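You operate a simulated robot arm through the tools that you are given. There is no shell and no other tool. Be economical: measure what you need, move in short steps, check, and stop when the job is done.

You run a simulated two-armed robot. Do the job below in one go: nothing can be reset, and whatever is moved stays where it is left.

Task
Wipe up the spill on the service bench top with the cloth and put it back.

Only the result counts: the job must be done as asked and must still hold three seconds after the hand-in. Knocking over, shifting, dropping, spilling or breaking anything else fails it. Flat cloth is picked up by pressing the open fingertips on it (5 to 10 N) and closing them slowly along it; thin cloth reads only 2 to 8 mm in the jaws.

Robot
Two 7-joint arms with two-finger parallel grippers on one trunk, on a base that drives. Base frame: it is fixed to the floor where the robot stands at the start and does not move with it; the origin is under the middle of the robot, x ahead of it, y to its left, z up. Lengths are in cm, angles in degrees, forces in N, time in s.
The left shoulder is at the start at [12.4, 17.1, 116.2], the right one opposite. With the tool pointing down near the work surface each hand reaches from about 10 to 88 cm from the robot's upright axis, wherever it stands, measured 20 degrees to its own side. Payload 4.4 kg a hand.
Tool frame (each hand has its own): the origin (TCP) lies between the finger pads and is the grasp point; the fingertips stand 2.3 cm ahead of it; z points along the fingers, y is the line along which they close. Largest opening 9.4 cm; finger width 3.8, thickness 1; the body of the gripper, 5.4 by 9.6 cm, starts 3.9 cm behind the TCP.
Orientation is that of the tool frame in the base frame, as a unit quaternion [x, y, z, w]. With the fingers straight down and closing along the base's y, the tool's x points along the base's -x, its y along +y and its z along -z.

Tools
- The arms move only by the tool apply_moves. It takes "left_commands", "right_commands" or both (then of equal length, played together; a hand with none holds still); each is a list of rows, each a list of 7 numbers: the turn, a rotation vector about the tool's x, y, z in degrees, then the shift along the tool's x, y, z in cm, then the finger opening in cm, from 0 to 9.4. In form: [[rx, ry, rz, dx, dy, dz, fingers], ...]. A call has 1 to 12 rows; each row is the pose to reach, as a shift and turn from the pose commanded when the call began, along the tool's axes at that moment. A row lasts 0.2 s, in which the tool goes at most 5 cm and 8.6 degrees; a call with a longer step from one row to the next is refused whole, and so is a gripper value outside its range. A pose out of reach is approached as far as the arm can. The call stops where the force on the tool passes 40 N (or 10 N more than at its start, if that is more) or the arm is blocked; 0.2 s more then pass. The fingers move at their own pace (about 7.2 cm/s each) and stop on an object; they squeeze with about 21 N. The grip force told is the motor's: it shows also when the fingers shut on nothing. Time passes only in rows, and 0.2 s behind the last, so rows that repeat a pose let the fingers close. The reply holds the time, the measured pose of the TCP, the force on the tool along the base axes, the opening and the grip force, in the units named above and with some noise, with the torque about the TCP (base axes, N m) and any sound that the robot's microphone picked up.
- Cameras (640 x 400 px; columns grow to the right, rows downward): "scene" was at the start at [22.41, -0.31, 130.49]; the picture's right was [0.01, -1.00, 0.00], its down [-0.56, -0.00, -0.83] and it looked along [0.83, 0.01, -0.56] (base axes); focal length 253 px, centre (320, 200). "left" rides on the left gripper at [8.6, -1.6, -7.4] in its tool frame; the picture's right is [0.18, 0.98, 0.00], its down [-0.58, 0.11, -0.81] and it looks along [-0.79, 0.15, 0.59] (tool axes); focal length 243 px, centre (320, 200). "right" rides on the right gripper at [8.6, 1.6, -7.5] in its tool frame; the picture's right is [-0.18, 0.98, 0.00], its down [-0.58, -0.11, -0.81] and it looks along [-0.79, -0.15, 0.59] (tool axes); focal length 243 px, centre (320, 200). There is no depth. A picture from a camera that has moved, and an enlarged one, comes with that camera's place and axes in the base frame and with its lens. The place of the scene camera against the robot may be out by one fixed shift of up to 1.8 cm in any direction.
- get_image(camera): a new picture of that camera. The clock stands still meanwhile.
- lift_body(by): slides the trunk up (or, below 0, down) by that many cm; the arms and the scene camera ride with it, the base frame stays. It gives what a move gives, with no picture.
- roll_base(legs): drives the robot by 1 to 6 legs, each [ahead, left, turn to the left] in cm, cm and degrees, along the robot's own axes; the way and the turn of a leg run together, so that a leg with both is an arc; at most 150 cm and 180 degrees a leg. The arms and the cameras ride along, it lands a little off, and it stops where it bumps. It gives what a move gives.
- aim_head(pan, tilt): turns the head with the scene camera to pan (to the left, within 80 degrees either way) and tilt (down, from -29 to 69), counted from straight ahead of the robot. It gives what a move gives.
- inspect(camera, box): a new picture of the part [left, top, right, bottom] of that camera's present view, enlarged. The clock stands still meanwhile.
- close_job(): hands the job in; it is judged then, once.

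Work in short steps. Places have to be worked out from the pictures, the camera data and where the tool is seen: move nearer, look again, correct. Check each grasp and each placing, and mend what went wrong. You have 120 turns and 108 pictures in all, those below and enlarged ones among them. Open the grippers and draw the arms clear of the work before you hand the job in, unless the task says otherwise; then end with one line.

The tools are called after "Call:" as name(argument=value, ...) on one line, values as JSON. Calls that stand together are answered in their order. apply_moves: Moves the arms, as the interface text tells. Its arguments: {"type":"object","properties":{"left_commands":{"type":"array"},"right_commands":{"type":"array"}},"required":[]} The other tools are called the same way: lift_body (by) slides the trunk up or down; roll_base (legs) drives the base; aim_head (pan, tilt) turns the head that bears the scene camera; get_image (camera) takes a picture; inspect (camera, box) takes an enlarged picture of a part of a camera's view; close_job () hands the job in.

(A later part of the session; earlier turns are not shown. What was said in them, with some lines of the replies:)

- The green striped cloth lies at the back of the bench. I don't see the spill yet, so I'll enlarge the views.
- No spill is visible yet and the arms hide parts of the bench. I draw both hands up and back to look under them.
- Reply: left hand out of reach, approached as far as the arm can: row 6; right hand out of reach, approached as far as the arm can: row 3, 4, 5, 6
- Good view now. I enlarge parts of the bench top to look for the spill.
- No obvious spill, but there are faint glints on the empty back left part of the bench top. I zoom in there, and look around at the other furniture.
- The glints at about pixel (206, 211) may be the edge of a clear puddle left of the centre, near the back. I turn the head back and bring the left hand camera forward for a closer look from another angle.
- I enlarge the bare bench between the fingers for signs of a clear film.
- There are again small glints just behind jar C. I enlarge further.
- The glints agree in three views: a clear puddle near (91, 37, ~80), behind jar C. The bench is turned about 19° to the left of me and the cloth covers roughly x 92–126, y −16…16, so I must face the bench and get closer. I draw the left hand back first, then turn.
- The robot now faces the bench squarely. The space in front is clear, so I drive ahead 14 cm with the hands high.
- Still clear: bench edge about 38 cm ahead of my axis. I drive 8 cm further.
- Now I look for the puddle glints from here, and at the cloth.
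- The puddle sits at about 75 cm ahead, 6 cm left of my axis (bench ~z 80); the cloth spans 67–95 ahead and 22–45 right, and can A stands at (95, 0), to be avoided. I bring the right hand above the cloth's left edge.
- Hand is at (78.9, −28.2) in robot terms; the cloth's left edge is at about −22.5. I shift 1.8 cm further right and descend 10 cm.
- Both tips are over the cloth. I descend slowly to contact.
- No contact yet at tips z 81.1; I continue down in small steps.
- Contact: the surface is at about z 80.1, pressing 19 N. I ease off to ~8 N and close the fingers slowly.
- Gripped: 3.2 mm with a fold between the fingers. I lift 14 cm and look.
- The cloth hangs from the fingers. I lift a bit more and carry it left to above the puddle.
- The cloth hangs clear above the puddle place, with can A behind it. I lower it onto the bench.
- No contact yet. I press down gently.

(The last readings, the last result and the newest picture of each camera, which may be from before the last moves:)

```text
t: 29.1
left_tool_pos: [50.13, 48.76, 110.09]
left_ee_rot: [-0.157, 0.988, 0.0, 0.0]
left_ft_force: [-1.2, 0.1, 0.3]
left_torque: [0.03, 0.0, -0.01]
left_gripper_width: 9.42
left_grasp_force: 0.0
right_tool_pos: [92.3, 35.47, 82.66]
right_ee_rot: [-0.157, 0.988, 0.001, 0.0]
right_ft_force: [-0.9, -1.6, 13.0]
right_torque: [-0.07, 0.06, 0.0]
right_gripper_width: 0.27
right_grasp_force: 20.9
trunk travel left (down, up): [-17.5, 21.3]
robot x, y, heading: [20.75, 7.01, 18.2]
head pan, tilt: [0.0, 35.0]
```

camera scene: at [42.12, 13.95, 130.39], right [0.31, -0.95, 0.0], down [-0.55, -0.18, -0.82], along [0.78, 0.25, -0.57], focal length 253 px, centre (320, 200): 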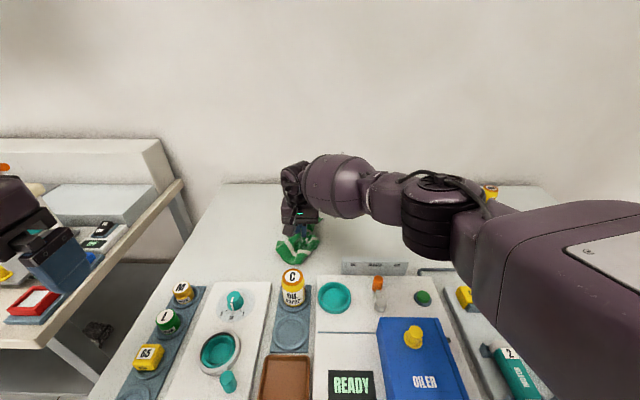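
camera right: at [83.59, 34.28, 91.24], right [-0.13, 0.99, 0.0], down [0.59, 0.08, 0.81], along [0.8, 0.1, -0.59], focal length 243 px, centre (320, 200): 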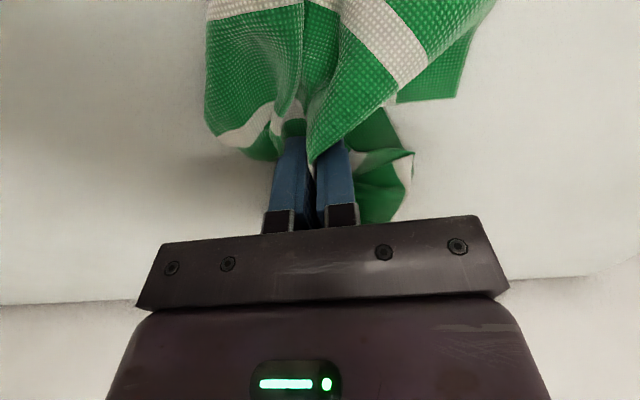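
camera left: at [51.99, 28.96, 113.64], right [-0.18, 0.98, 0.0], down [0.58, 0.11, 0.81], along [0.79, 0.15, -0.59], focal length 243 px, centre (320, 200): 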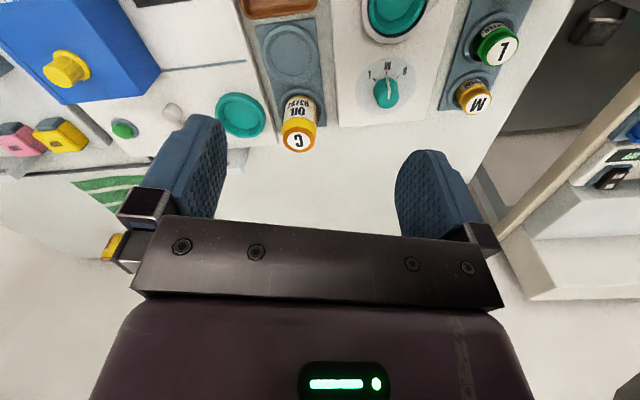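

Pressing 13 N. I wipe in zigzag strokes around the puddle, staying clear of jar C in front and can A behind.

Call:
apply_moves(right_commands=[[0, 0, 0, 0, 4, 1.3, 0], [0, 0, 0, 0, 7, 1.3, 0], [0, 0, 0, -2, 7, 1.3, 0], [0, 0, 0, -2, 3, 1.3, 0], [0, 0, 0, -2, -1, 1.3, 0], [0, 0, 0, -2, -5, 1.3, 0], [0, 0, 0, -4, -5, 1.3, 0], [0, 0, 0, -4, -1, 1.3, 0], [0, 0, 0, -4, 3, 1.3, 0], [0, 0, 0, -4, 7, 1.3, 0], [0, 0, 0, -2, 4, 1.3, 0], [0, 0, 0, 0, 0, 1.3, 0]])

Call:
apply_moves(right_commands=[[0, 0, 0, 0, -4, 0, 0], [0, 0, 0, 2, -5, 0, 0], [0, 0, 0, 2, -1, 0, 0], [0, 0, 0, 2, 3, 0, 0], [0, 0, 0, 2, 7, 0, 0], [0, 0, 0, 4, 7, 0, 0], [0, 0, 0, 4, 3, 0, 0], [0, 0, 0, 4, -1, 0, 0], [0, 0, 0, 4, -5, 0, 0], [0, 0, 0, 2, -2, 0, 0], [0, 0, 0, 0, 0, 0, 0]])

Call:
get_image(camera="scene")

```text
t: 29.5
left_tool_pos: [49.98, 48.79, 110.15]
left_ee_rot: [-0.157, 0.988, 0.0, 0.003]
left_ft_force: [-0.1, -0.7, -0.6]
left_torque: [-0.01, 0.0, 0.01]
left_gripper_width: 9.39
left_grasp_force: 0.1
right_tool_pos: [91.29, 38.67, 82.65]
right_ee_rot: [-0.156, 0.988, 0.003, 0.007]
right_ft_force: [-6.1, 4.1, 29.4]
right_torque: [0.0, 0.39, -0.03]
right_gripper_width: 0.33
right_grasp_force: 21.3
right hand out of reach, approached as far as the arm can: row 1, 2
trunk travel left (down, up): [-17.5, 21.3]
robot x, y, heading: [21.15, 6.81, 17.7]
head pan, tilt: [0.0, 35.0]
stopped in row 2 (right hand): the force on the tool passed its limit at 45 N (the readings are from after the stop); the commanded pose is now the measured one
```

```text
t: 30.4
left_tool_pos: [50.26, 48.81, 110.07]
left_ee_rot: [-0.156, 0.988, 0.0, 0.0]
left_ft_force: [0.5, -0.7, 0.3]
left_torque: [0.01, 0.03, -0.01]
left_gripper_width: 9.43
left_grasp_force: 0.0
right_tool_pos: [89.43, 38.98, 82.63]
right_ee_rot: [-0.154, 0.988, 0.002, 0.006]
right_ft_force: [-4.0, 5.9, 25.0]
right_torque: [0.01, 0.28, -0.05]
right_gripper_width: 0.31
right_grasp_force: 21.3
trunk travel left (down, up): [-17.5, 21.3]
robot x, y, heading: [20.99, 6.59, 17.7]
head pan, tilt: [0.0, 35.0]
stopped in row 4 (right hand): the force on the tool passed its limit at 43 N (the readings are from after the stop); the commanded pose is now the measured one
```

```text
72 pictures are left
camera scene: at [41.99, 13.88, 130.38], right [0.31, -0.95, 0.0], down [-0.54, -0.18, -0.82], along [0.78, 0.25, -0.57], focal length 253 px, centre (320, 200)
```

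scene: 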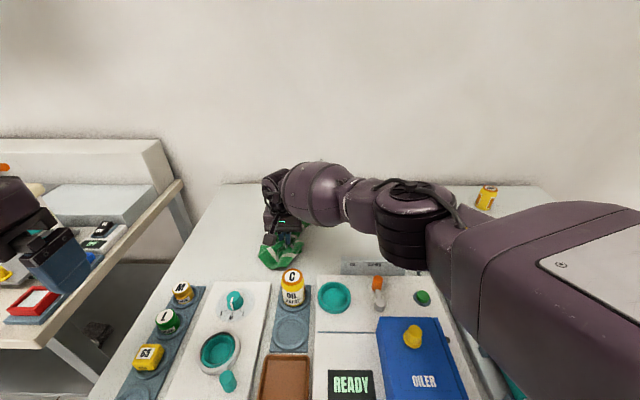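

The force spikes come from the right arm's reach limit to the left. I lift the cloth, tuck the left hand in, and shift the base left for a better posture.

Call:
apply_moves(right_commands=[[0, 0, 0, 0, 0, -3, 0], [0, 0, 0, -2, -2, -7, 0], [0, 0, 0, -3, -4, -11, 0], [0, 0, 0, -3, -6, -15, 0], [0, 0, 0, -3, -9, -19, 0], [0, 0, 0, -3, -12, -22, 0], [0, 0, 0, -3, -15, -22, 0]], left_commands=[[0, 0, 0, 0, -2, 0, 9.4], [0, 0, 0, 0, -4, 0, 9.4], [0, 0, 0, 0, -6, 0, 9.4], [0, 0, 0, 0, -8, 0, 9.4], [0, 0, 0, 0, -10, 0, 9.4], [0, 0, 0, 0, -12, 0, 9.4], [0, 0, 0, 0, -12, 0, 9.4]])

Call:
get_image(camera="scene")

```text
t: 32.0
left_tool_pos: [52.59, 42.74, 110.44]
left_ee_rot: [-0.157, 0.988, 0.0, -0.002]
left_ft_force: [0.9, 0.5, -0.6]
left_torque: [0.02, 0.02, 0.01]
left_gripper_width: 9.39
left_grasp_force: 0.0
left hand out of reach, approached as far as the arm can: row 2, 3, 4, 5, 6, 7
right_tool_pos: [96.69, 24.94, 104.15]
right_ee_rot: [-0.154, 0.988, -0.001, 0.006]
right_ft_force: [0.1, 0.8, -0.9]
right_torque: [0.0, 0.0, -0.02]
right_gripper_width: 0.28
right_grasp_force: 20.7
trunk travel left (down, up): [-17.5, 21.3]
robot x, y, heading: [20.76, 6.96, 17.8]
head pan, tilt: [0.0, 35.0]
```

```text
71 pictures are left
camera scene: at [42.26, 13.81, 130.35], right [0.31, -0.95, 0.0], down [-0.55, -0.18, -0.82], along [0.78, 0.25, -0.57], focal length 253 px, centre (320, 200)
```

scene: 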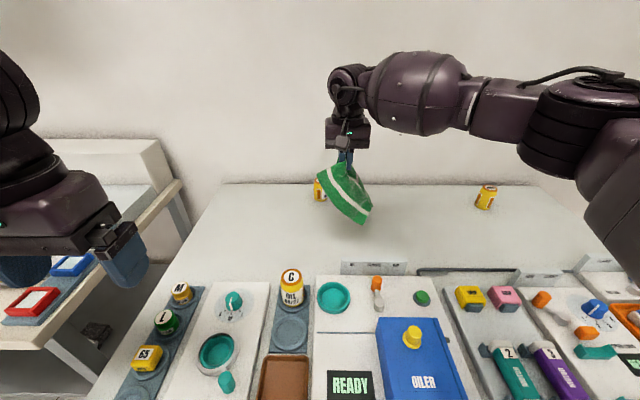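

Cloth is clear. I drive 15 cm to the left.

Call:
roll_base(legs=[[0, 15, 0]])

Call:
get_image(camera="scene")

Call:
inspect(camera="scene", box=[280, 190, 440, 290])

```text
t: 34.0
left_tool_pos: [48.24, 56.75, 110.41]
left_ee_rot: [-0.156, 0.988, -0.001, -0.002]
left_ft_force: [1.4, -0.5, 0.0]
left_torque: [-0.05, 0.0, 0.04]
left_gripper_width: 9.4
left_grasp_force: 0.0
right_tool_pos: [92.22, 38.94, 104.2]
right_ee_rot: [-0.152, 0.988, -0.002, 0.005]
right_ft_force: [0.6, -0.3, 0.0]
right_torque: [-0.06, 0.02, -0.03]
right_gripper_width: 0.29
right_grasp_force: 20.9
trunk travel left (down, up): [-17.5, 21.3]
robot x, y, heading: [16.68, 21.02, 17.8]
head pan, tilt: [0.0, 35.0]
```

```text
70 pictures are left
camera scene: at [37.68, 27.89, 130.38], right [0.3, -0.95, 0.0], down [-0.55, -0.17, -0.82], along [0.78, 0.25, -0.57], focal length 253 px, centre (320, 200)
```

scene: 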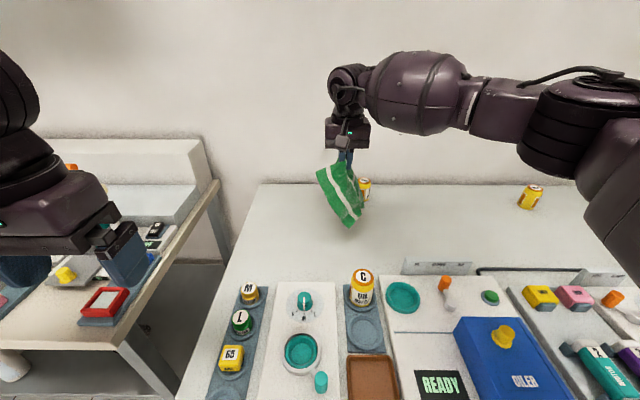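

```text
4.00 times, centred on (360, 240) of scene
camera zoom: at [37.68, 27.89, 130.38], right [0.3, -0.95, 0.0], down [-0.55, -0.17, -0.82], along [0.78, 0.25, -0.57], focal length 1010 px, centre (160, 40)
```

zoom: 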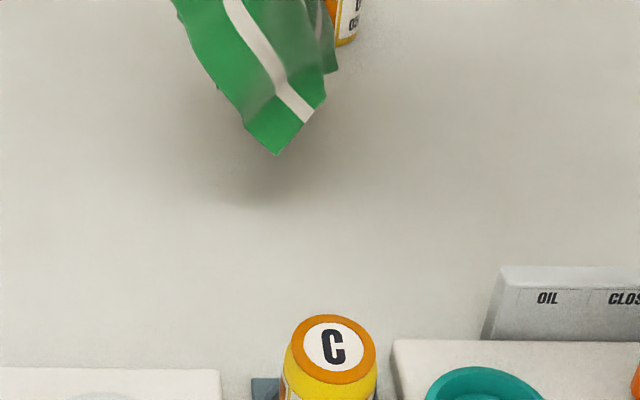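

The hand is now nicely over the puddle with the arm in a better posture. I lower again to contact.

Call:
apply_moves(right_commands=[[0, 0, 0, 0, 0, 4, 0], [0, 0, 0, 0, 0, 8, 0], [0, 0, 0, 0, 0, 12, 0], [0, 0, 0, 0, 0, 16, 0], [0, 0, 0, 0, 0, 19, 0], [0, 0, 0, 0, 0, 20.5, 0], [0, 0, 0, 0, 0, 21.5, 0], [0, 0, 0, 0, 0, 21.8, 0]])

```text
t: 35.8
left_tool_pos: [48.06, 56.76, 110.7]
left_ee_rot: [-0.156, 0.988, -0.001, 0.001]
left_ft_force: [0.0, -0.2, -0.5]
left_torque: [0.01, 0.02, 0.01]
left_gripper_width: 9.4
left_grasp_force: 0.0
right_tool_pos: [92.31, 39.08, 82.69]
right_ee_rot: [-0.153, 0.988, 0.0, 0.007]
right_ft_force: [-1.9, -1.5, 12.5]
right_torque: [0.0, -0.09, 0.0]
right_gripper_width: 0.3
right_grasp_force: 20.9
trunk travel left (down, up): [-17.5, 21.3]
robot x, y, heading: [16.06, 21.02, 17.5]
head pan, tilt: [0.0, 35.0]
```

12.5 N. Wiping strokes now, 3 cm per row.

Call:
apply_moves(right_commands=[[0, 0, 0, 0, 3, 0, 0], [0, 0, 0, 0, 6, 0, 0], [0, 0, 0, 2, 6, 0, 0], [0, 0, 0, 2, 3, 0, 0], [0, 0, 0, 2, 0, 0, 0], [0, 0, 0, 2, -3, 0, 0], [0, 0, 0, 2, -6, 0, 0], [0, 0, 0, 0, -7, 0, 0], [0, 0, 0, 0, -4, 0, 0], [0, 0, 0, 0, -1, 0, 0], [0, 0, 0, 0, 2, 0, 0], [0, 0, 0, 0, 5, 0, 0]])

```text
t: 38.4
left_tool_pos: [48.03, 56.61, 110.69]
left_ee_rot: [-0.156, 0.988, 0.001, 0.0]
left_ft_force: [-0.6, -0.3, 0.5]
left_torque: [0.0, 0.02, 0.01]
left_gripper_width: 9.39
left_grasp_force: 0.0
right_tool_pos: [90.6, 43.78, 82.72]
right_ee_rot: [-0.152, 0.988, 0.0, 0.008]
right_ft_force: [4.7, -7.9, 31.3]
right_torque: [-0.12, -0.43, -0.07]
right_gripper_width: 0.3
right_grasp_force: 21.0
trunk travel left (down, up): [-17.5, 21.3]
robot x, y, heading: [16.57, 20.66, 17.5]
head pan, tilt: [0.0, 35.0]
```

Works well; the force is a bit high, so I ease 0.2 cm and cover the farther rows.

Call:
apply_moves(right_commands=[[0, 0, 0, -2, 0, -0.2, 0], [0, 0, 0, -2, -3, -0.2, 0], [0, 0, 0, -2, -6, -0.2, 0], [0, 0, 0, -2, -9, -0.2, 0], [0, 0, 0, -2, -12, -0.2, 0], [0, 0, 0, -4, -12, -0.2, 0], [0, 0, 0, -4, -9, -0.2, 0], [0, 0, 0, -4, -6, -0.2, 0], [0, 0, 0, -4, -3, -0.2, 0], [0, 0, 0, -4, 0, -0.2, 0], [0, 0, 0, -2, 0, -0.2, 0], [0, 0, 0, 0, 0, -0.2, 0]])

Call:
apply_moves(right_commands=[[0, 0, 0, 2, 0, 0, 0], [0, 0, 0, 3.5, 0, 0, 0], [0, 0, 0, 3.5, -3, 0, 0], [0, 0, 0, 3.5, -6, 0, 0], [0, 0, 0, 3.5, -9, 0, 0], [0, 0, 0, 3.5, -12, 0, 0], [0, 0, 0, 5, -12, 0, 0], [0, 0, 0, 5, -9, 0, 0], [0, 0, 0, 5, -6, 0, 0], [0, 0, 0, 5, -3, 0, 0], [0, 0, 0, 5, 0, 0, 0], [0, 0, 0, 3, -3, 0, 0]])

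Call:
get_image(camera="scene")

```text
t: 41.0
left_tool_pos: [48.25, 56.62, 110.49]
left_ee_rot: [-0.156, 0.988, 0.0, 0.0]
left_ft_force: [0.0, -0.1, 0.1]
left_torque: [0.02, -0.02, 0.01]
left_gripper_width: 9.4
left_grasp_force: 0.1
right_tool_pos: [90.99, 43.83, 82.77]
right_ee_rot: [-0.152, 0.988, 0.0, 0.005]
right_ft_force: [2.8, 2.9, 8.8]
right_torque: [0.14, -0.15, 0.03]
right_gripper_width: 0.29
right_grasp_force: 21.2
right hand out of reach, approached as far as the arm can: row 10
trunk travel left (down, up): [-17.5, 21.3]
robot x, y, heading: [16.36, 20.87, 17.8]
head pan, tilt: [0.0, 35.0]
```

```text
t: 43.6
left_tool_pos: [48.0, 56.82, 110.48]
left_ee_rot: [-0.156, 0.988, -0.001, 0.0]
left_ft_force: [-0.9, -0.2, 0.5]
left_torque: [-0.01, 0.01, 0.02]
left_gripper_width: 9.43
left_grasp_force: 0.0
right_tool_pos: [88.65, 40.2, 82.61]
right_ee_rot: [-0.155, 0.988, 0.002, 0.006]
right_ft_force: [-4.3, 7.2, 24.9]
right_torque: [0.31, -0.12, 0.11]
right_gripper_width: 0.29
right_grasp_force: 21.1
trunk travel left (down, up): [-17.5, 21.3]
robot x, y, heading: [16.2, 21.46, 17.8]
head pan, tilt: [0.0, 35.0]
```

```text
68 pictures are left
camera scene: at [37.46, 27.84, 130.42], right [0.31, -0.95, 0.0], down [-0.54, -0.17, -0.82], along [0.78, 0.25, -0.57], focal length 253 px, centre (320, 200)
```

scene: 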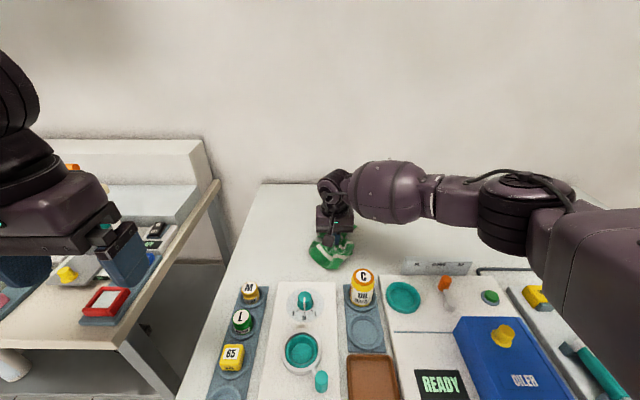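

I lift the cloth and move it right to look at the wiped spot.

Call:
apply_moves(right_commands=[[0, 0, 0, 0, 0, -3, 0], [0, 0, 0, -2, -1, -7, 0], [0, 0, 0, -4, -2, -11, 0], [0, 0, 0, -4, -4, -15, 0], [0, 0, 0, -4, -7, -19, 0], [0, 0, 0, -4, -10, -22, 0], [0, 0, 0, -4, -14, -22, 0], [0, 0, 0, -4, -18, -22, 0], [0, 0, 0, -4, -22, -22, 0]])

Call:
get_image(camera="scene")

Call:
inspect(camera="scene", box=[310, 200, 430, 275])

Call:
inspect(camera="scene", box=[360, 130, 520, 230])

```text
t: 45.6
left_tool_pos: [48.29, 56.69, 110.52]
left_ee_rot: [-0.155, 0.988, -0.001, -0.001]
left_ft_force: [0.3, -0.8, 0.3]
left_torque: [0.01, 0.01, -0.01]
left_gripper_width: 9.4
left_grasp_force: 0.1
right_tool_pos: [99.3, 20.2, 104.55]
right_ee_rot: [-0.153, 0.988, -0.001, 0.006]
right_ft_force: [0.2, -0.9, -0.4]
right_torque: [-0.01, 0.02, 0.0]
right_gripper_width: 0.3
right_grasp_force: 20.7
trunk travel left (down, up): [-17.5, 21.3]
robot x, y, heading: [16.18, 21.26, 17.5]
head pan, tilt: [0.0, 35.0]
```

```text
67 pictures are left
camera scene: at [37.73, 27.75, 130.38], right [0.3, -0.95, 0.0], down [-0.55, -0.17, -0.82], along [0.78, 0.25, -0.57], focal length 253 px, centre (320, 200)
```

scene: 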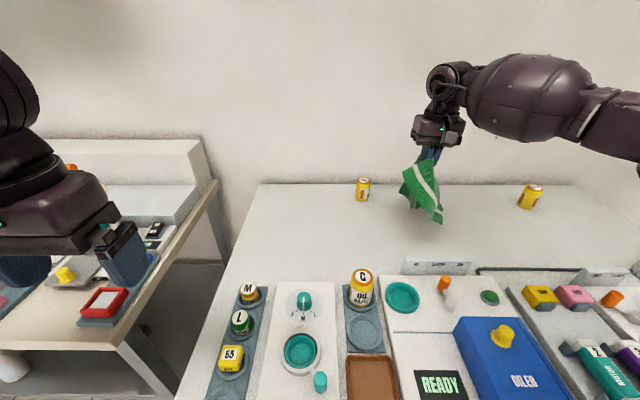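

```text
5.33 times, centred on (370, 238) of scene
camera zoom: at [37.73, 27.75, 130.38], right [0.3, -0.95, 0.0], down [-0.55, -0.17, -0.82], along [0.78, 0.25, -0.57], focal length 1347 px, centre (53, 0)
```

zoom: 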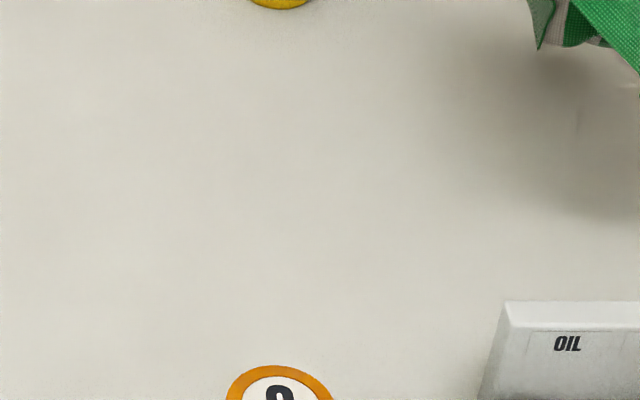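

```text
4.00 times, centred on (440, 180) of scene
camera zoom: at [37.73, 27.75, 130.38], right [0.3, -0.95, 0.0], down [-0.55, -0.17, -0.82], along [0.78, 0.25, -0.57], focal length 1010 px, centre (-160, 280)
```

zoom: 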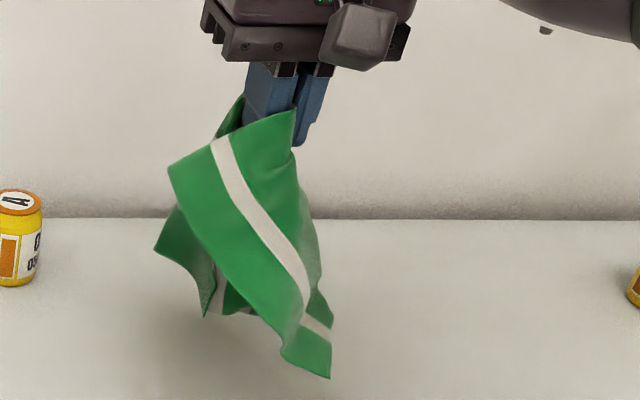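

The wiped spot looks clean, but faint marks appear in the cloth's shadow near pixel (420, 222). I zoom in there.

Call:
inspect(camera="scene", box=[390, 200, 470, 250])

Call:
inspect(camera="scene", box=[300, 210, 380, 260])

```text
8.00 times, centred on (430, 225) of scene
camera zoom: at [37.73, 27.75, 130.38], right [0.3, -0.95, 0.0], down [-0.55, -0.17, -0.82], along [0.78, 0.25, -0.57], focal length 2021 px, centre (-560, 0)
```

zoom: 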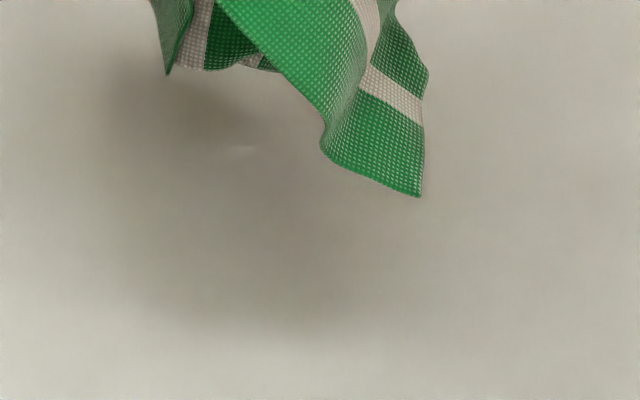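

```text
8.00 times, centred on (340, 235) of scene
camera zoom: at [37.73, 27.75, 130.38], right [0.3, -0.95, 0.0], down [-0.55, -0.17, -0.82], along [0.78, 0.25, -0.57], focal length 2021 px, centre (160, -80)
```

zoom: 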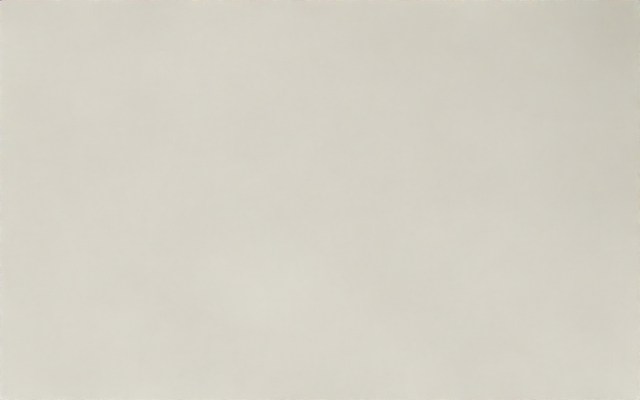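

Those are only shadow noise. I drive back 15 cm to the right, which brings the cloth over its old place and gives the same view as earlier, where glints were visible.

Call:
roll_base(legs=[[0, -15, 0]])

Call:
get_image(camera="scene")

Call:
inspect(camera="scene", box=[240, 205, 360, 280])

```text
t: 47.5
left_tool_pos: [52.8, 42.76, 110.47]
left_ee_rot: [-0.156, 0.988, -0.001, -0.001]
left_ft_force: [-0.3, -0.7, -0.3]
left_torque: [0.02, 0.01, 0.02]
left_gripper_width: 9.38
left_grasp_force: 0.0
right_tool_pos: [103.61, 6.2, 104.58]
right_ee_rot: [-0.152, 0.988, -0.001, 0.006]
right_ft_force: [-0.6, 0.3, 0.1]
right_torque: [0.0, 0.04, 0.02]
right_gripper_width: 0.3
right_grasp_force: 21.1
trunk travel left (down, up): [-17.5, 21.3]
robot x, y, heading: [20.7, 6.81, 17.6]
head pan, tilt: [0.0, 35.0]
```

```text
62 pictures are left
camera scene: at [42.14, 13.88, 130.38], right [0.3, -0.95, 0.0], down [-0.55, -0.17, -0.82], along [0.78, 0.25, -0.57], focal length 253 px, centre (320, 200)
```

scene: 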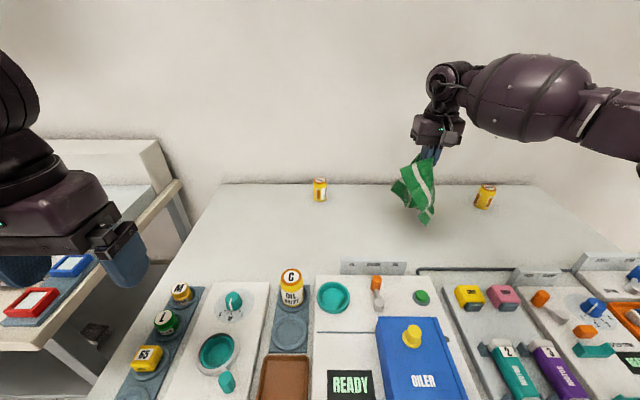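

```text
5.33 times, centred on (300, 242) of scene
camera zoom: at [42.14, 13.88, 130.38], right [0.3, -0.95, 0.0], down [-0.55, -0.17, -0.82], along [0.78, 0.25, -0.57], focal length 1347 px, centre (427, -27)
```

zoom: 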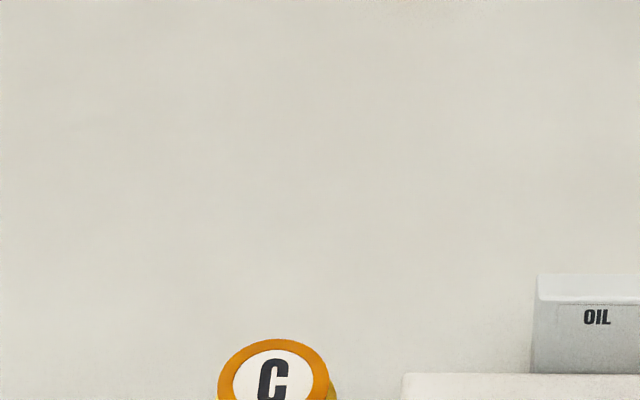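

No glints from here. For certainty I check from the earlier viewpoint where they were brightest: raise the cloth, then back away.

Call:
apply_moves(right_commands=[[0, 0, 0, 0, 0, -4, 0], [0, 0, 0, 1, 0, -8, 0], [0, 0, 0, 3, 0, -11, 0]])

Call:
roll_base(legs=[[-21, -5.5, 0]])

Call:
aim_head(pan=-2.5, tilt=30)

Call:
get_image(camera="scene")

Call:
inspect(camera="scene", box=[232, 205, 312, 255])

```text
t: 48.3
left_tool_pos: [52.63, 42.73, 110.51]
left_ee_rot: [-0.155, 0.988, -0.001, -0.001]
left_ft_force: [0.1, 0.4, -0.2]
left_torque: [0.0, 0.0, -0.01]
left_gripper_width: 9.43
left_grasp_force: 0.1
right_tool_pos: [100.47, 5.58, 115.81]
right_ee_rot: [-0.151, 0.988, -0.001, 0.006]
right_ft_force: [-0.1, 0.4, -0.2]
right_torque: [-0.03, -0.01, 0.0]
right_gripper_width: 0.3
right_grasp_force: 21.0
trunk travel left (down, up): [-17.5, 21.3]
robot x, y, heading: [20.79, 7.08, 17.7]
head pan, tilt: [0.0, 35.0]
```

```text
t: 50.0
left_tool_pos: [33.91, 30.86, 110.44]
left_ee_rot: [-0.152, 0.988, -0.002, 0.0]
left_ft_force: [0.7, 0.4, -0.3]
left_torque: [-0.01, -0.02, 0.01]
left_gripper_width: 9.4
left_grasp_force: 0.0
right_tool_pos: [81.62, -6.46, 115.55]
right_ee_rot: [-0.15, 0.989, 0.0, 0.006]
right_ft_force: [0.5, -0.2, 0.6]
right_torque: [0.01, -0.02, 0.01]
right_gripper_width: 0.29
right_grasp_force: 20.7
trunk travel left (down, up): [-17.5, 21.3]
robot x, y, heading: [1.81, -4.86, 17.4]
head pan, tilt: [0.0, 35.0]
```

```text
t: 50.7
left_tool_pos: [33.9, 30.88, 110.44]
left_ee_rot: [-0.152, 0.988, -0.001, -0.002]
left_ft_force: [0.5, 0.1, -0.5]
left_torque: [0.04, -0.04, 0.0]
left_gripper_width: 9.43
left_grasp_force: 0.0
right_tool_pos: [81.63, -6.49, 115.63]
right_ee_rot: [-0.149, 0.989, -0.001, 0.005]
right_ft_force: [-0.4, -1.2, -0.4]
right_torque: [-0.03, -0.01, -0.01]
right_gripper_width: 0.3
right_grasp_force: 21.4
trunk travel left (down, up): [-17.5, 21.3]
robot x, y, heading: [1.89, -4.81, 17.4]
head pan, tilt: [-2.5, 30.0]
```

```text
60 pictures are left
camera scene: at [23.48, 1.8, 131.16], right [0.26, -0.97, 0.0], down [-0.48, -0.13, -0.87], along [0.84, 0.22, -0.5], focal length 253 px, centre (320, 200)
```

scene: 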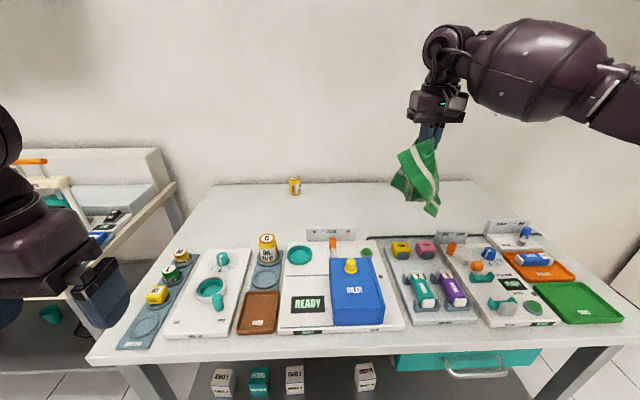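

```text
8.00 times, centred on (272, 230) of scene
camera zoom: at [23.48, 1.8, 131.16], right [0.26, -0.97, 0.0], down [-0.48, -0.13, -0.87], along [0.84, 0.22, -0.5], focal length 2021 px, centre (704, -40)
```

zoom: 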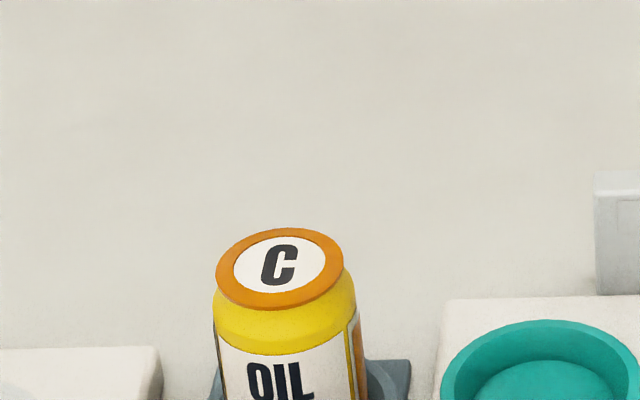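

The glints are gone. I also check the area that had been under the cloth and the rest of the bare bench top.

Call:
inspect(camera="scene", box=[310, 175, 470, 245])

Call:
inspect(camera="scene", box=[190, 180, 330, 250])

```text
4.00 times, centred on (390, 210) of scene
camera zoom: at [23.48, 1.8, 131.16], right [0.26, -0.97, 0.0], down [-0.48, -0.13, -0.87], along [0.84, 0.22, -0.5], focal length 1010 px, centre (40, 160)
```

zoom: 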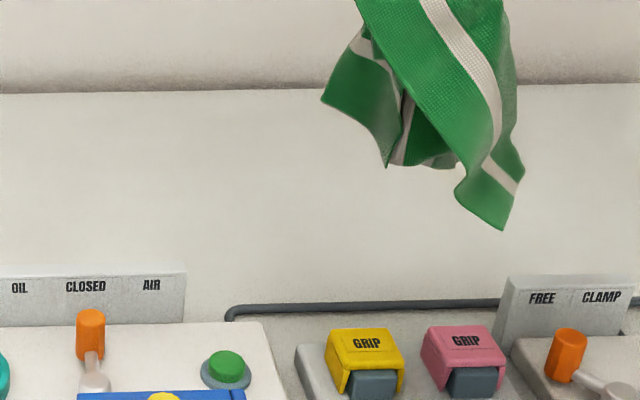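

```text
4.57 times, centred on (260, 215) of scene
camera zoom: at [23.48, 1.8, 131.16], right [0.26, -0.97, 0.0], down [-0.48, -0.13, -0.87], along [0.84, 0.22, -0.5], focal length 1155 px, centre (594, 131)
```

zoom: 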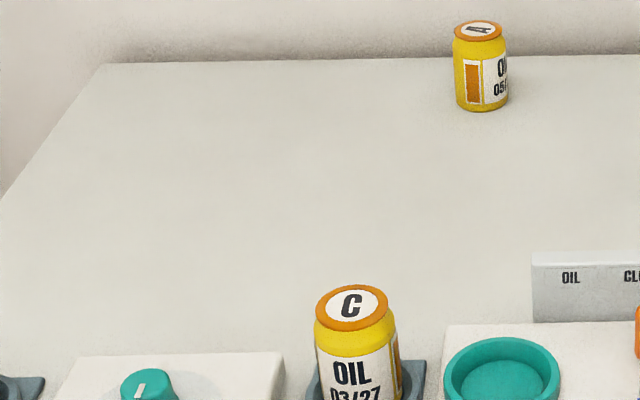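

The bench is clean. I drive back in to lay the cloth down in its old place.

Call:
roll_base(legs=[[20.5, 4.5, 0.6]])

Call:
aim_head(pan=-8, tilt=35)

Call:
get_image(camera="scene")

```text
t: 52.4
left_tool_pos: [52.18, 41.94, 110.52]
left_ee_rot: [-0.157, 0.988, -0.001, -0.002]
left_ft_force: [0.4, 0.6, 0.2]
left_torque: [0.0, 0.03, 0.04]
left_gripper_width: 9.41
left_grasp_force: 0.1
right_tool_pos: [100.22, 4.97, 115.63]
right_ee_rot: [-0.155, 0.988, -0.001, 0.006]
right_ft_force: [-0.7, 0.4, 0.0]
right_torque: [0.0, 0.0, 0.02]
right_gripper_width: 0.28
right_grasp_force: 21.6
trunk travel left (down, up): [-17.5, 21.3]
robot x, y, heading: [20.24, 5.79, 18.1]
head pan, tilt: [-2.5, 30.0]
```

```text
t: 53.0
left_tool_pos: [52.14, 41.9, 110.47]
left_ee_rot: [-0.157, 0.988, -0.002, -0.001]
left_ft_force: [0.2, 0.8, 0.0]
left_torque: [-0.02, 0.01, -0.01]
left_gripper_width: 9.41
left_grasp_force: 0.1
right_tool_pos: [100.26, 5.03, 115.6]
right_ee_rot: [-0.155, 0.988, -0.001, 0.005]
right_ft_force: [-0.6, -0.4, -0.1]
right_torque: [0.0, -0.01, 0.05]
right_gripper_width: 0.32
right_grasp_force: 20.8
trunk travel left (down, up): [-17.5, 21.3]
robot x, y, heading: [20.66, 5.92, 18.0]
head pan, tilt: [-8.0, 35.0]
```

```text
56 pictures are left
camera scene: at [42.0, 11.8, 130.38], right [0.17, -0.98, 0.0], down [-0.56, -0.1, -0.82], along [0.81, 0.14, -0.57], focal length 253 px, centre (320, 200)
```

scene: 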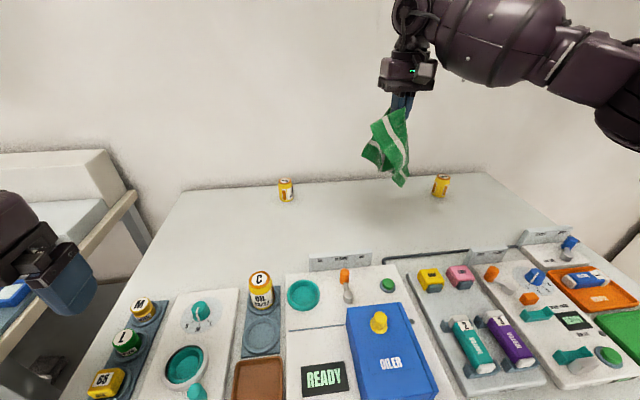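

I swing the cloth right over the far side of its old place and lower it so its free edge touches first.

Call:
apply_moves(right_commands=[[0, 0, 0, -1, -4, 1, 0], [0, 0, 0, -2, -8, 3, 0], [0, 0, 0, -3, -12, 6, 0], [0, 0, 0, -3, -12, 10, 0], [0, 0, 0, -3, -12, 14, 0], [0, 0, 0, -3, -12, 17, 0], [0, 0, 0, -3, -12, 17, 0]])

Call:
get_image(camera="scene")

```text
refused: row 3 steps farther than a row can; nothing moved
```

```text
55 pictures are left
camera scene: at [42.0, 11.8, 130.38], right [0.17, -0.98, 0.0], down [-0.56, -0.1, -0.82], along [0.81, 0.14, -0.57], focal length 253 px, centre (320, 200)
```

scene: 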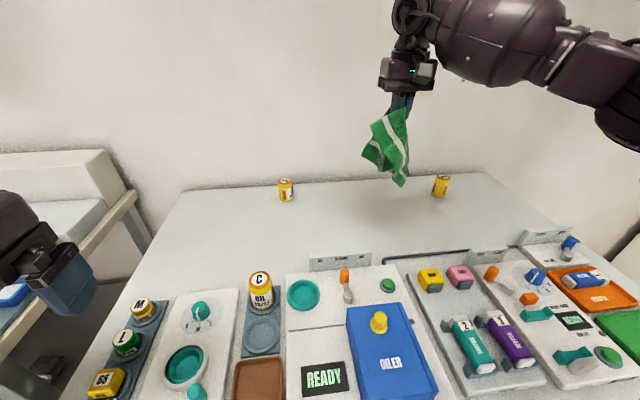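

One row was too long; I resend with smaller steps.

Call:
apply_moves(right_commands=[[0, 0, 0, -1, -4, 1, 0], [0, 0, 0, -2, -8, 2, 0], [0, 0, 0, -3, -11, 4, 0], [0, 0, 0, -3, -12, 8, 0], [0, 0, 0, -3, -12, 12, 0], [0, 0, 0, -3, -12, 15, 0], [0, 0, 0, -3, -12, 17, 0], [0, 0, 0, -3, -12, 17, 0]])

Call:
get_image(camera="scene")

```text
t: 54.8
left_tool_pos: [52.04, 41.78, 110.54]
left_ee_rot: [-0.158, 0.987, -0.001, -0.001]
left_ft_force: [-0.2, -0.2, -0.2]
left_torque: [-0.01, 0.01, -0.03]
left_gripper_width: 9.41
left_grasp_force: 0.1
right_tool_pos: [106.72, -5.34, 98.74]
right_ee_rot: [-0.155, 0.988, -0.001, 0.006]
right_ft_force: [-0.5, 0.0, -0.1]
right_torque: [0.01, 0.01, 0.02]
right_gripper_width: 0.29
right_grasp_force: 21.0
trunk travel left (down, up): [-17.5, 21.3]
robot x, y, heading: [20.33, 5.98, 18.3]
head pan, tilt: [-8.0, 35.0]
```

```text
54 pictures are left
camera scene: at [41.96, 11.79, 130.4], right [0.17, -0.98, 0.0], down [-0.56, -0.1, -0.82], along [0.81, 0.14, -0.57], focal length 253 px, centre (320, 200)
```

scene: 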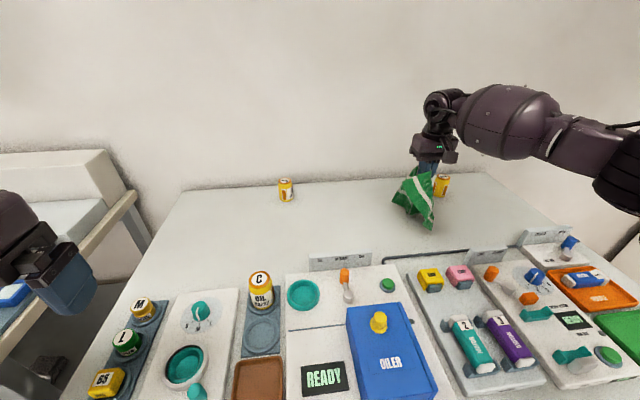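

The free edge is nearly touching. I lower while drawing left to lay it out.

Call:
apply_moves(right_commands=[[0, 0, 0, 0, 0, 2, 0], [0, 0, 0, 0, 0, 4, 0], [0, 0, 0, 0, 2, 6, 0], [0, 0, 0, 0, 4, 8, 0], [0, 0, 0, 0, 6, 10, 0], [0, 0, 0, 0, 8, 12, 0], [0, 0, 0, 0, 10, 13.5, 0], [0, 0, 0, 0, 11, 14.5, 0], [0, 0, 0, 0, 11, 14.5, 0]])

Call:
get_image(camera="scene")

Call:
get_image(camera="right")

```text
t: 56.8
left_tool_pos: [52.09, 41.95, 110.54]
left_ee_rot: [-0.157, 0.988, -0.001, 0.0]
left_ft_force: [0.3, -0.5, 0.2]
left_torque: [-0.02, -0.02, 0.01]
left_gripper_width: 9.38
left_grasp_force: 0.0
right_tool_pos: [103.78, 5.14, 84.07]
right_ee_rot: [-0.155, 0.988, -0.001, 0.005]
right_ft_force: [0.2, -0.3, -0.4]
right_torque: [0.01, 0.02, -0.02]
right_gripper_width: 0.29
right_grasp_force: 20.7
trunk travel left (down, up): [-17.5, 21.3]
robot x, y, heading: [20.42, 6.06, 18.1]
head pan, tilt: [-8.0, 35.0]
```

```text
53 pictures are left
camera scene: at [41.98, 11.79, 130.39], right [0.17, -0.98, 0.0], down [-0.56, -0.1, -0.82], along [0.81, 0.14, -0.57], focal length 253 px, centre (320, 200)
```

scene: 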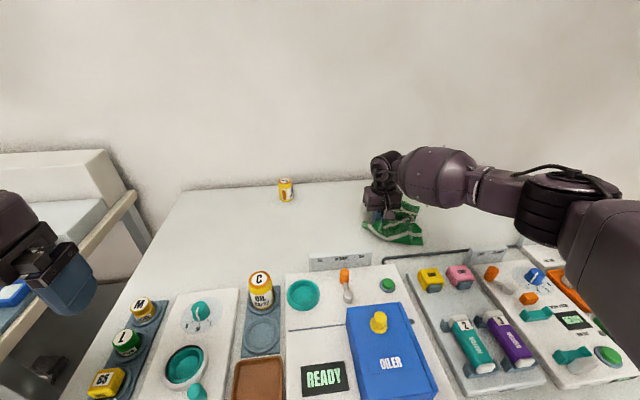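

```text
52 pictures are left
camera right: at [95.07, 4.0, 91.47], right [-0.12, 0.99, 0.0], down [0.58, 0.07, 0.81], along [0.81, 0.1, -0.58], focal length 243 px, centre (320, 200)
```

right: 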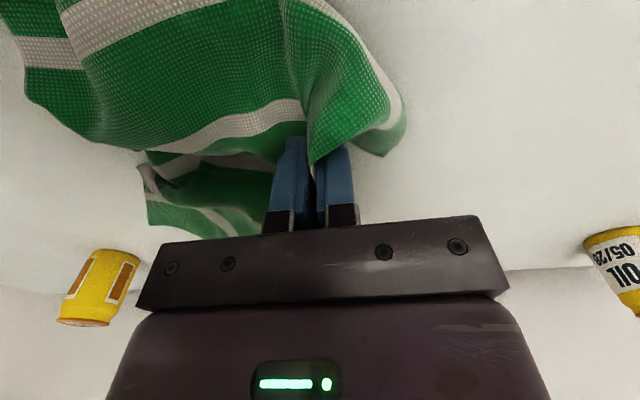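

The cloth lies over its place. I lower the last bit, open the fingers and rise.

Call:
apply_moves(right_commands=[[0, 0, 0, 0, 0, 0.6, 0], [0, 0, 0, 0, 0, 1.2, 0], [0, 0, 0, 0, 0, 1.2, 1.5], [0, 0, 0, 0, 0, 1, 3], [0, 0, 0, 0, 0, 0.5, 4], [0, 0, 0, 0, 0, -1.5, 4], [0, 0, 0, 0, 0, -4, 4], [0, 0, 0, 0, 0, -8, 4], [0, 0, 0, 0, 0, -12, 4], [0, 0, 0, 0, 0, -16, 4]])

Call:
get_image(camera="right")

Call:
get_image(camera="scene")

```text
t: 59.0
left_tool_pos: [51.97, 41.91, 110.53]
left_ee_rot: [-0.157, 0.988, -0.001, 0.0]
left_ft_force: [-0.3, 0.3, -0.8]
left_torque: [0.0, -0.03, 0.01]
left_gripper_width: 9.39
left_grasp_force: 0.1
right_tool_pos: [103.51, 5.16, 100.53]
right_ee_rot: [-0.154, 0.988, 0.0, 0.006]
right_ft_force: [-0.3, 0.1, 0.3]
right_torque: [-0.02, 0.01, 0.0]
right_gripper_width: 3.99
right_grasp_force: 0.1
trunk travel left (down, up): [-17.5, 21.3]
robot x, y, heading: [20.65, 6.35, 18.2]
head pan, tilt: [-8.0, 35.0]
```

```text
51 pictures are left
camera right: at [94.73, 3.94, 107.79], right [-0.13, 0.99, 0.0], down [0.58, 0.07, 0.81], along [0.81, 0.1, -0.58], focal length 243 px, centre (320, 200)
```

right: 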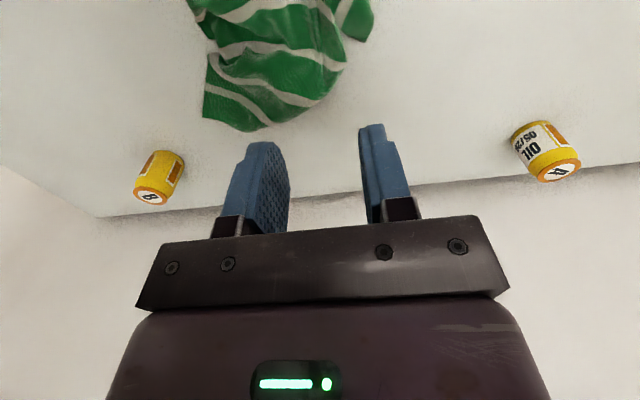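

```text
50 pictures are left
camera scene: at [41.91, 11.8, 130.41], right [0.17, -0.98, 0.0], down [-0.56, -0.1, -0.82], along [0.81, 0.14, -0.57], focal length 253 px, centre (320, 200)
```

scene: 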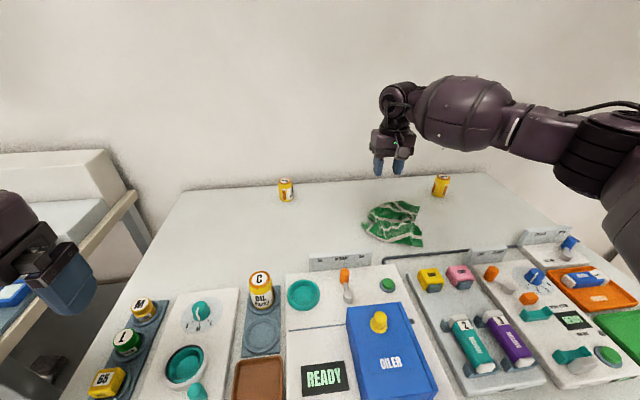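

Released; cloth centre at about (104, 0), some 4–5 cm nearer than originally and crumpled. I look closely to spread it back.

Call:
inspect(camera="scene", box=[340, 180, 460, 255])

```text
5.33 times, centred on (400, 218) of scene
camera zoom: at [41.91, 11.8, 130.41], right [0.17, -0.98, 0.0], down [-0.56, -0.1, -0.82], along [0.81, 0.14, -0.57], focal length 1347 px, centre (-107, 107)
```

zoom: 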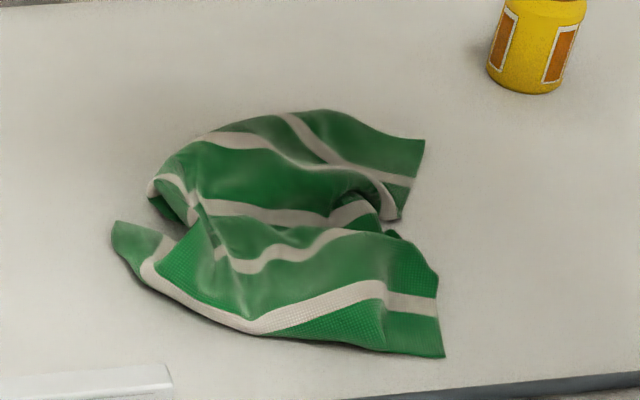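

The cloth lies entirely within its original footprint, centre about 3 cm off and not dangling on anything, so I leave it. I draw the right arm up and back, opening the fingers.

Call:
apply_moves(right_commands=[[0, 0, 0, 0, 0, -4, 6], [0, 0, 0, 2, 0, -8, 9.4], [0, 0, 0, 6, 0, -9, 9.4], [0, 0, 0, 10, 0, -9, 9.4], [0, 0, 0, 14, 0, -9, 9.4], [0, 0, 0, 18, 0, -9, 9.4], [0, 0, 0, 22, 0, -9, 9.4], [0, 0, 0, 26, 0, -9, 9.4], [0, 0, 0, 30, 0, -9, 9.4], [0, 0, 0, 34, 0, -9, 9.4]])

Call:
roll_base(legs=[[-20, 0, 0]])

Call:
aim_head(pan=0, tilt=35)

Call:
get_image(camera="scene")

Call:
inspect(camera="scene", box=[220, 150, 540, 350])

```text
t: 61.2
left_tool_pos: [52.1, 41.91, 110.42]
left_ee_rot: [-0.156, 0.988, -0.001, -0.001]
left_ft_force: [0.9, 0.0, 0.4]
left_torque: [-0.02, 0.0, -0.01]
left_gripper_width: 9.38
left_grasp_force: 0.1
right_tool_pos: [71.14, -5.5, 109.19]
right_ee_rot: [-0.155, 0.988, -0.001, 0.007]
right_ft_force: [0.0, -0.1, -0.5]
right_torque: [-0.01, -0.03, 0.03]
right_gripper_width: 9.38
right_grasp_force: 0.0
trunk travel left (down, up): [-17.5, 21.3]
robot x, y, heading: [20.79, 6.1, 18.1]
head pan, tilt: [-8.0, 35.0]
```

```text
t: 62.8
left_tool_pos: [33.33, 35.76, 110.36]
left_ee_rot: [-0.157, 0.988, 0.0, -0.002]
left_ft_force: [0.7, 0.1, 0.4]
left_torque: [0.02, -0.04, -0.01]
left_gripper_width: 9.42
left_grasp_force: 0.0
right_tool_pos: [52.41, -11.64, 109.21]
right_ee_rot: [-0.154, 0.988, 0.0, 0.005]
right_ft_force: [0.3, -0.5, 0.1]
right_torque: [-0.01, -0.03, -0.02]
right_gripper_width: 9.42
right_grasp_force: 0.0
trunk travel left (down, up): [-17.5, 21.3]
robot x, y, heading: [1.56, -0.07, 18.0]
head pan, tilt: [-8.0, 35.0]
```

```text
t: 63.5
left_tool_pos: [33.4, 35.73, 110.47]
left_ee_rot: [-0.158, 0.987, -0.001, -0.001]
left_ft_force: [-0.3, 0.2, -0.4]
left_torque: [-0.03, -0.03, 0.0]
left_gripper_width: 9.4
left_grasp_force: 0.1
right_tool_pos: [52.58, -11.62, 109.06]
right_ee_rot: [-0.154, 0.988, -0.001, 0.005]
right_ft_force: [0.0, 0.7, 0.0]
right_torque: [0.01, 0.01, -0.03]
right_gripper_width: 9.4
right_grasp_force: 0.1
trunk travel left (down, up): [-17.5, 21.3]
robot x, y, heading: [1.93, -0.26, 17.7]
head pan, tilt: [0.0, 35.0]
```

```text
48 pictures are left
camera scene: at [22.95, 6.89, 130.38], right [0.31, -0.95, 0.0], down [-0.55, -0.18, -0.82], along [0.78, 0.25, -0.57], focal length 253 px, centre (320, 200)
```

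scene: 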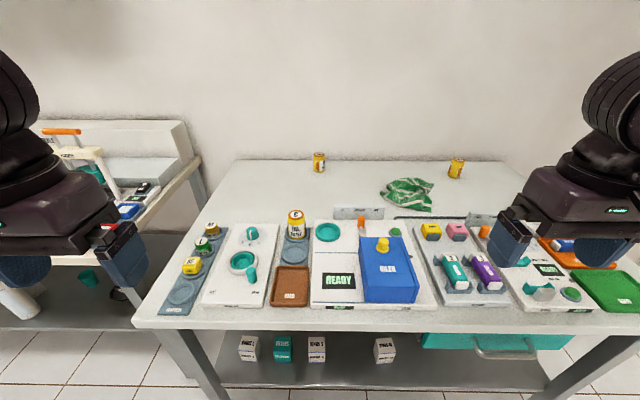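

```text
2.00 times, centred on (380, 250) of scene
camera zoom: at [22.95, 6.89, 130.38], right [0.31, -0.95, 0.0], down [-0.55, -0.18, -0.82], along [0.78, 0.25, -0.57], focal length 505 px, centre (200, 100)
```

zoom: 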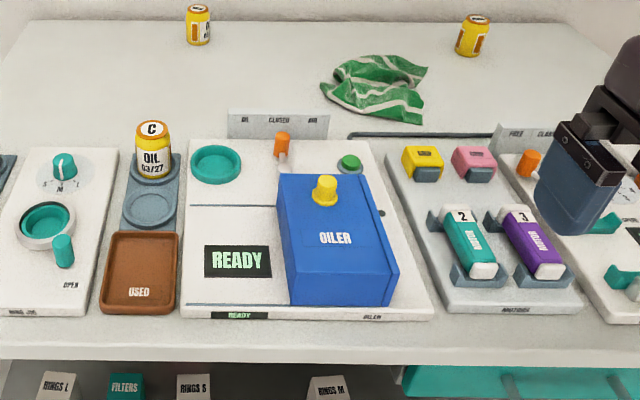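

Everything else stands where it was, the puddle is gone, the cloth is back in its place, and both grippers are open and clear. I hand in.

Call:
close_job()

```text
The job is handed in.
```

I wiped up the spill and put the cloth back. It lies crumpled rather than flat, inside its original footprint and about 3 cm off centre; I saw nothing else on the bench moved.
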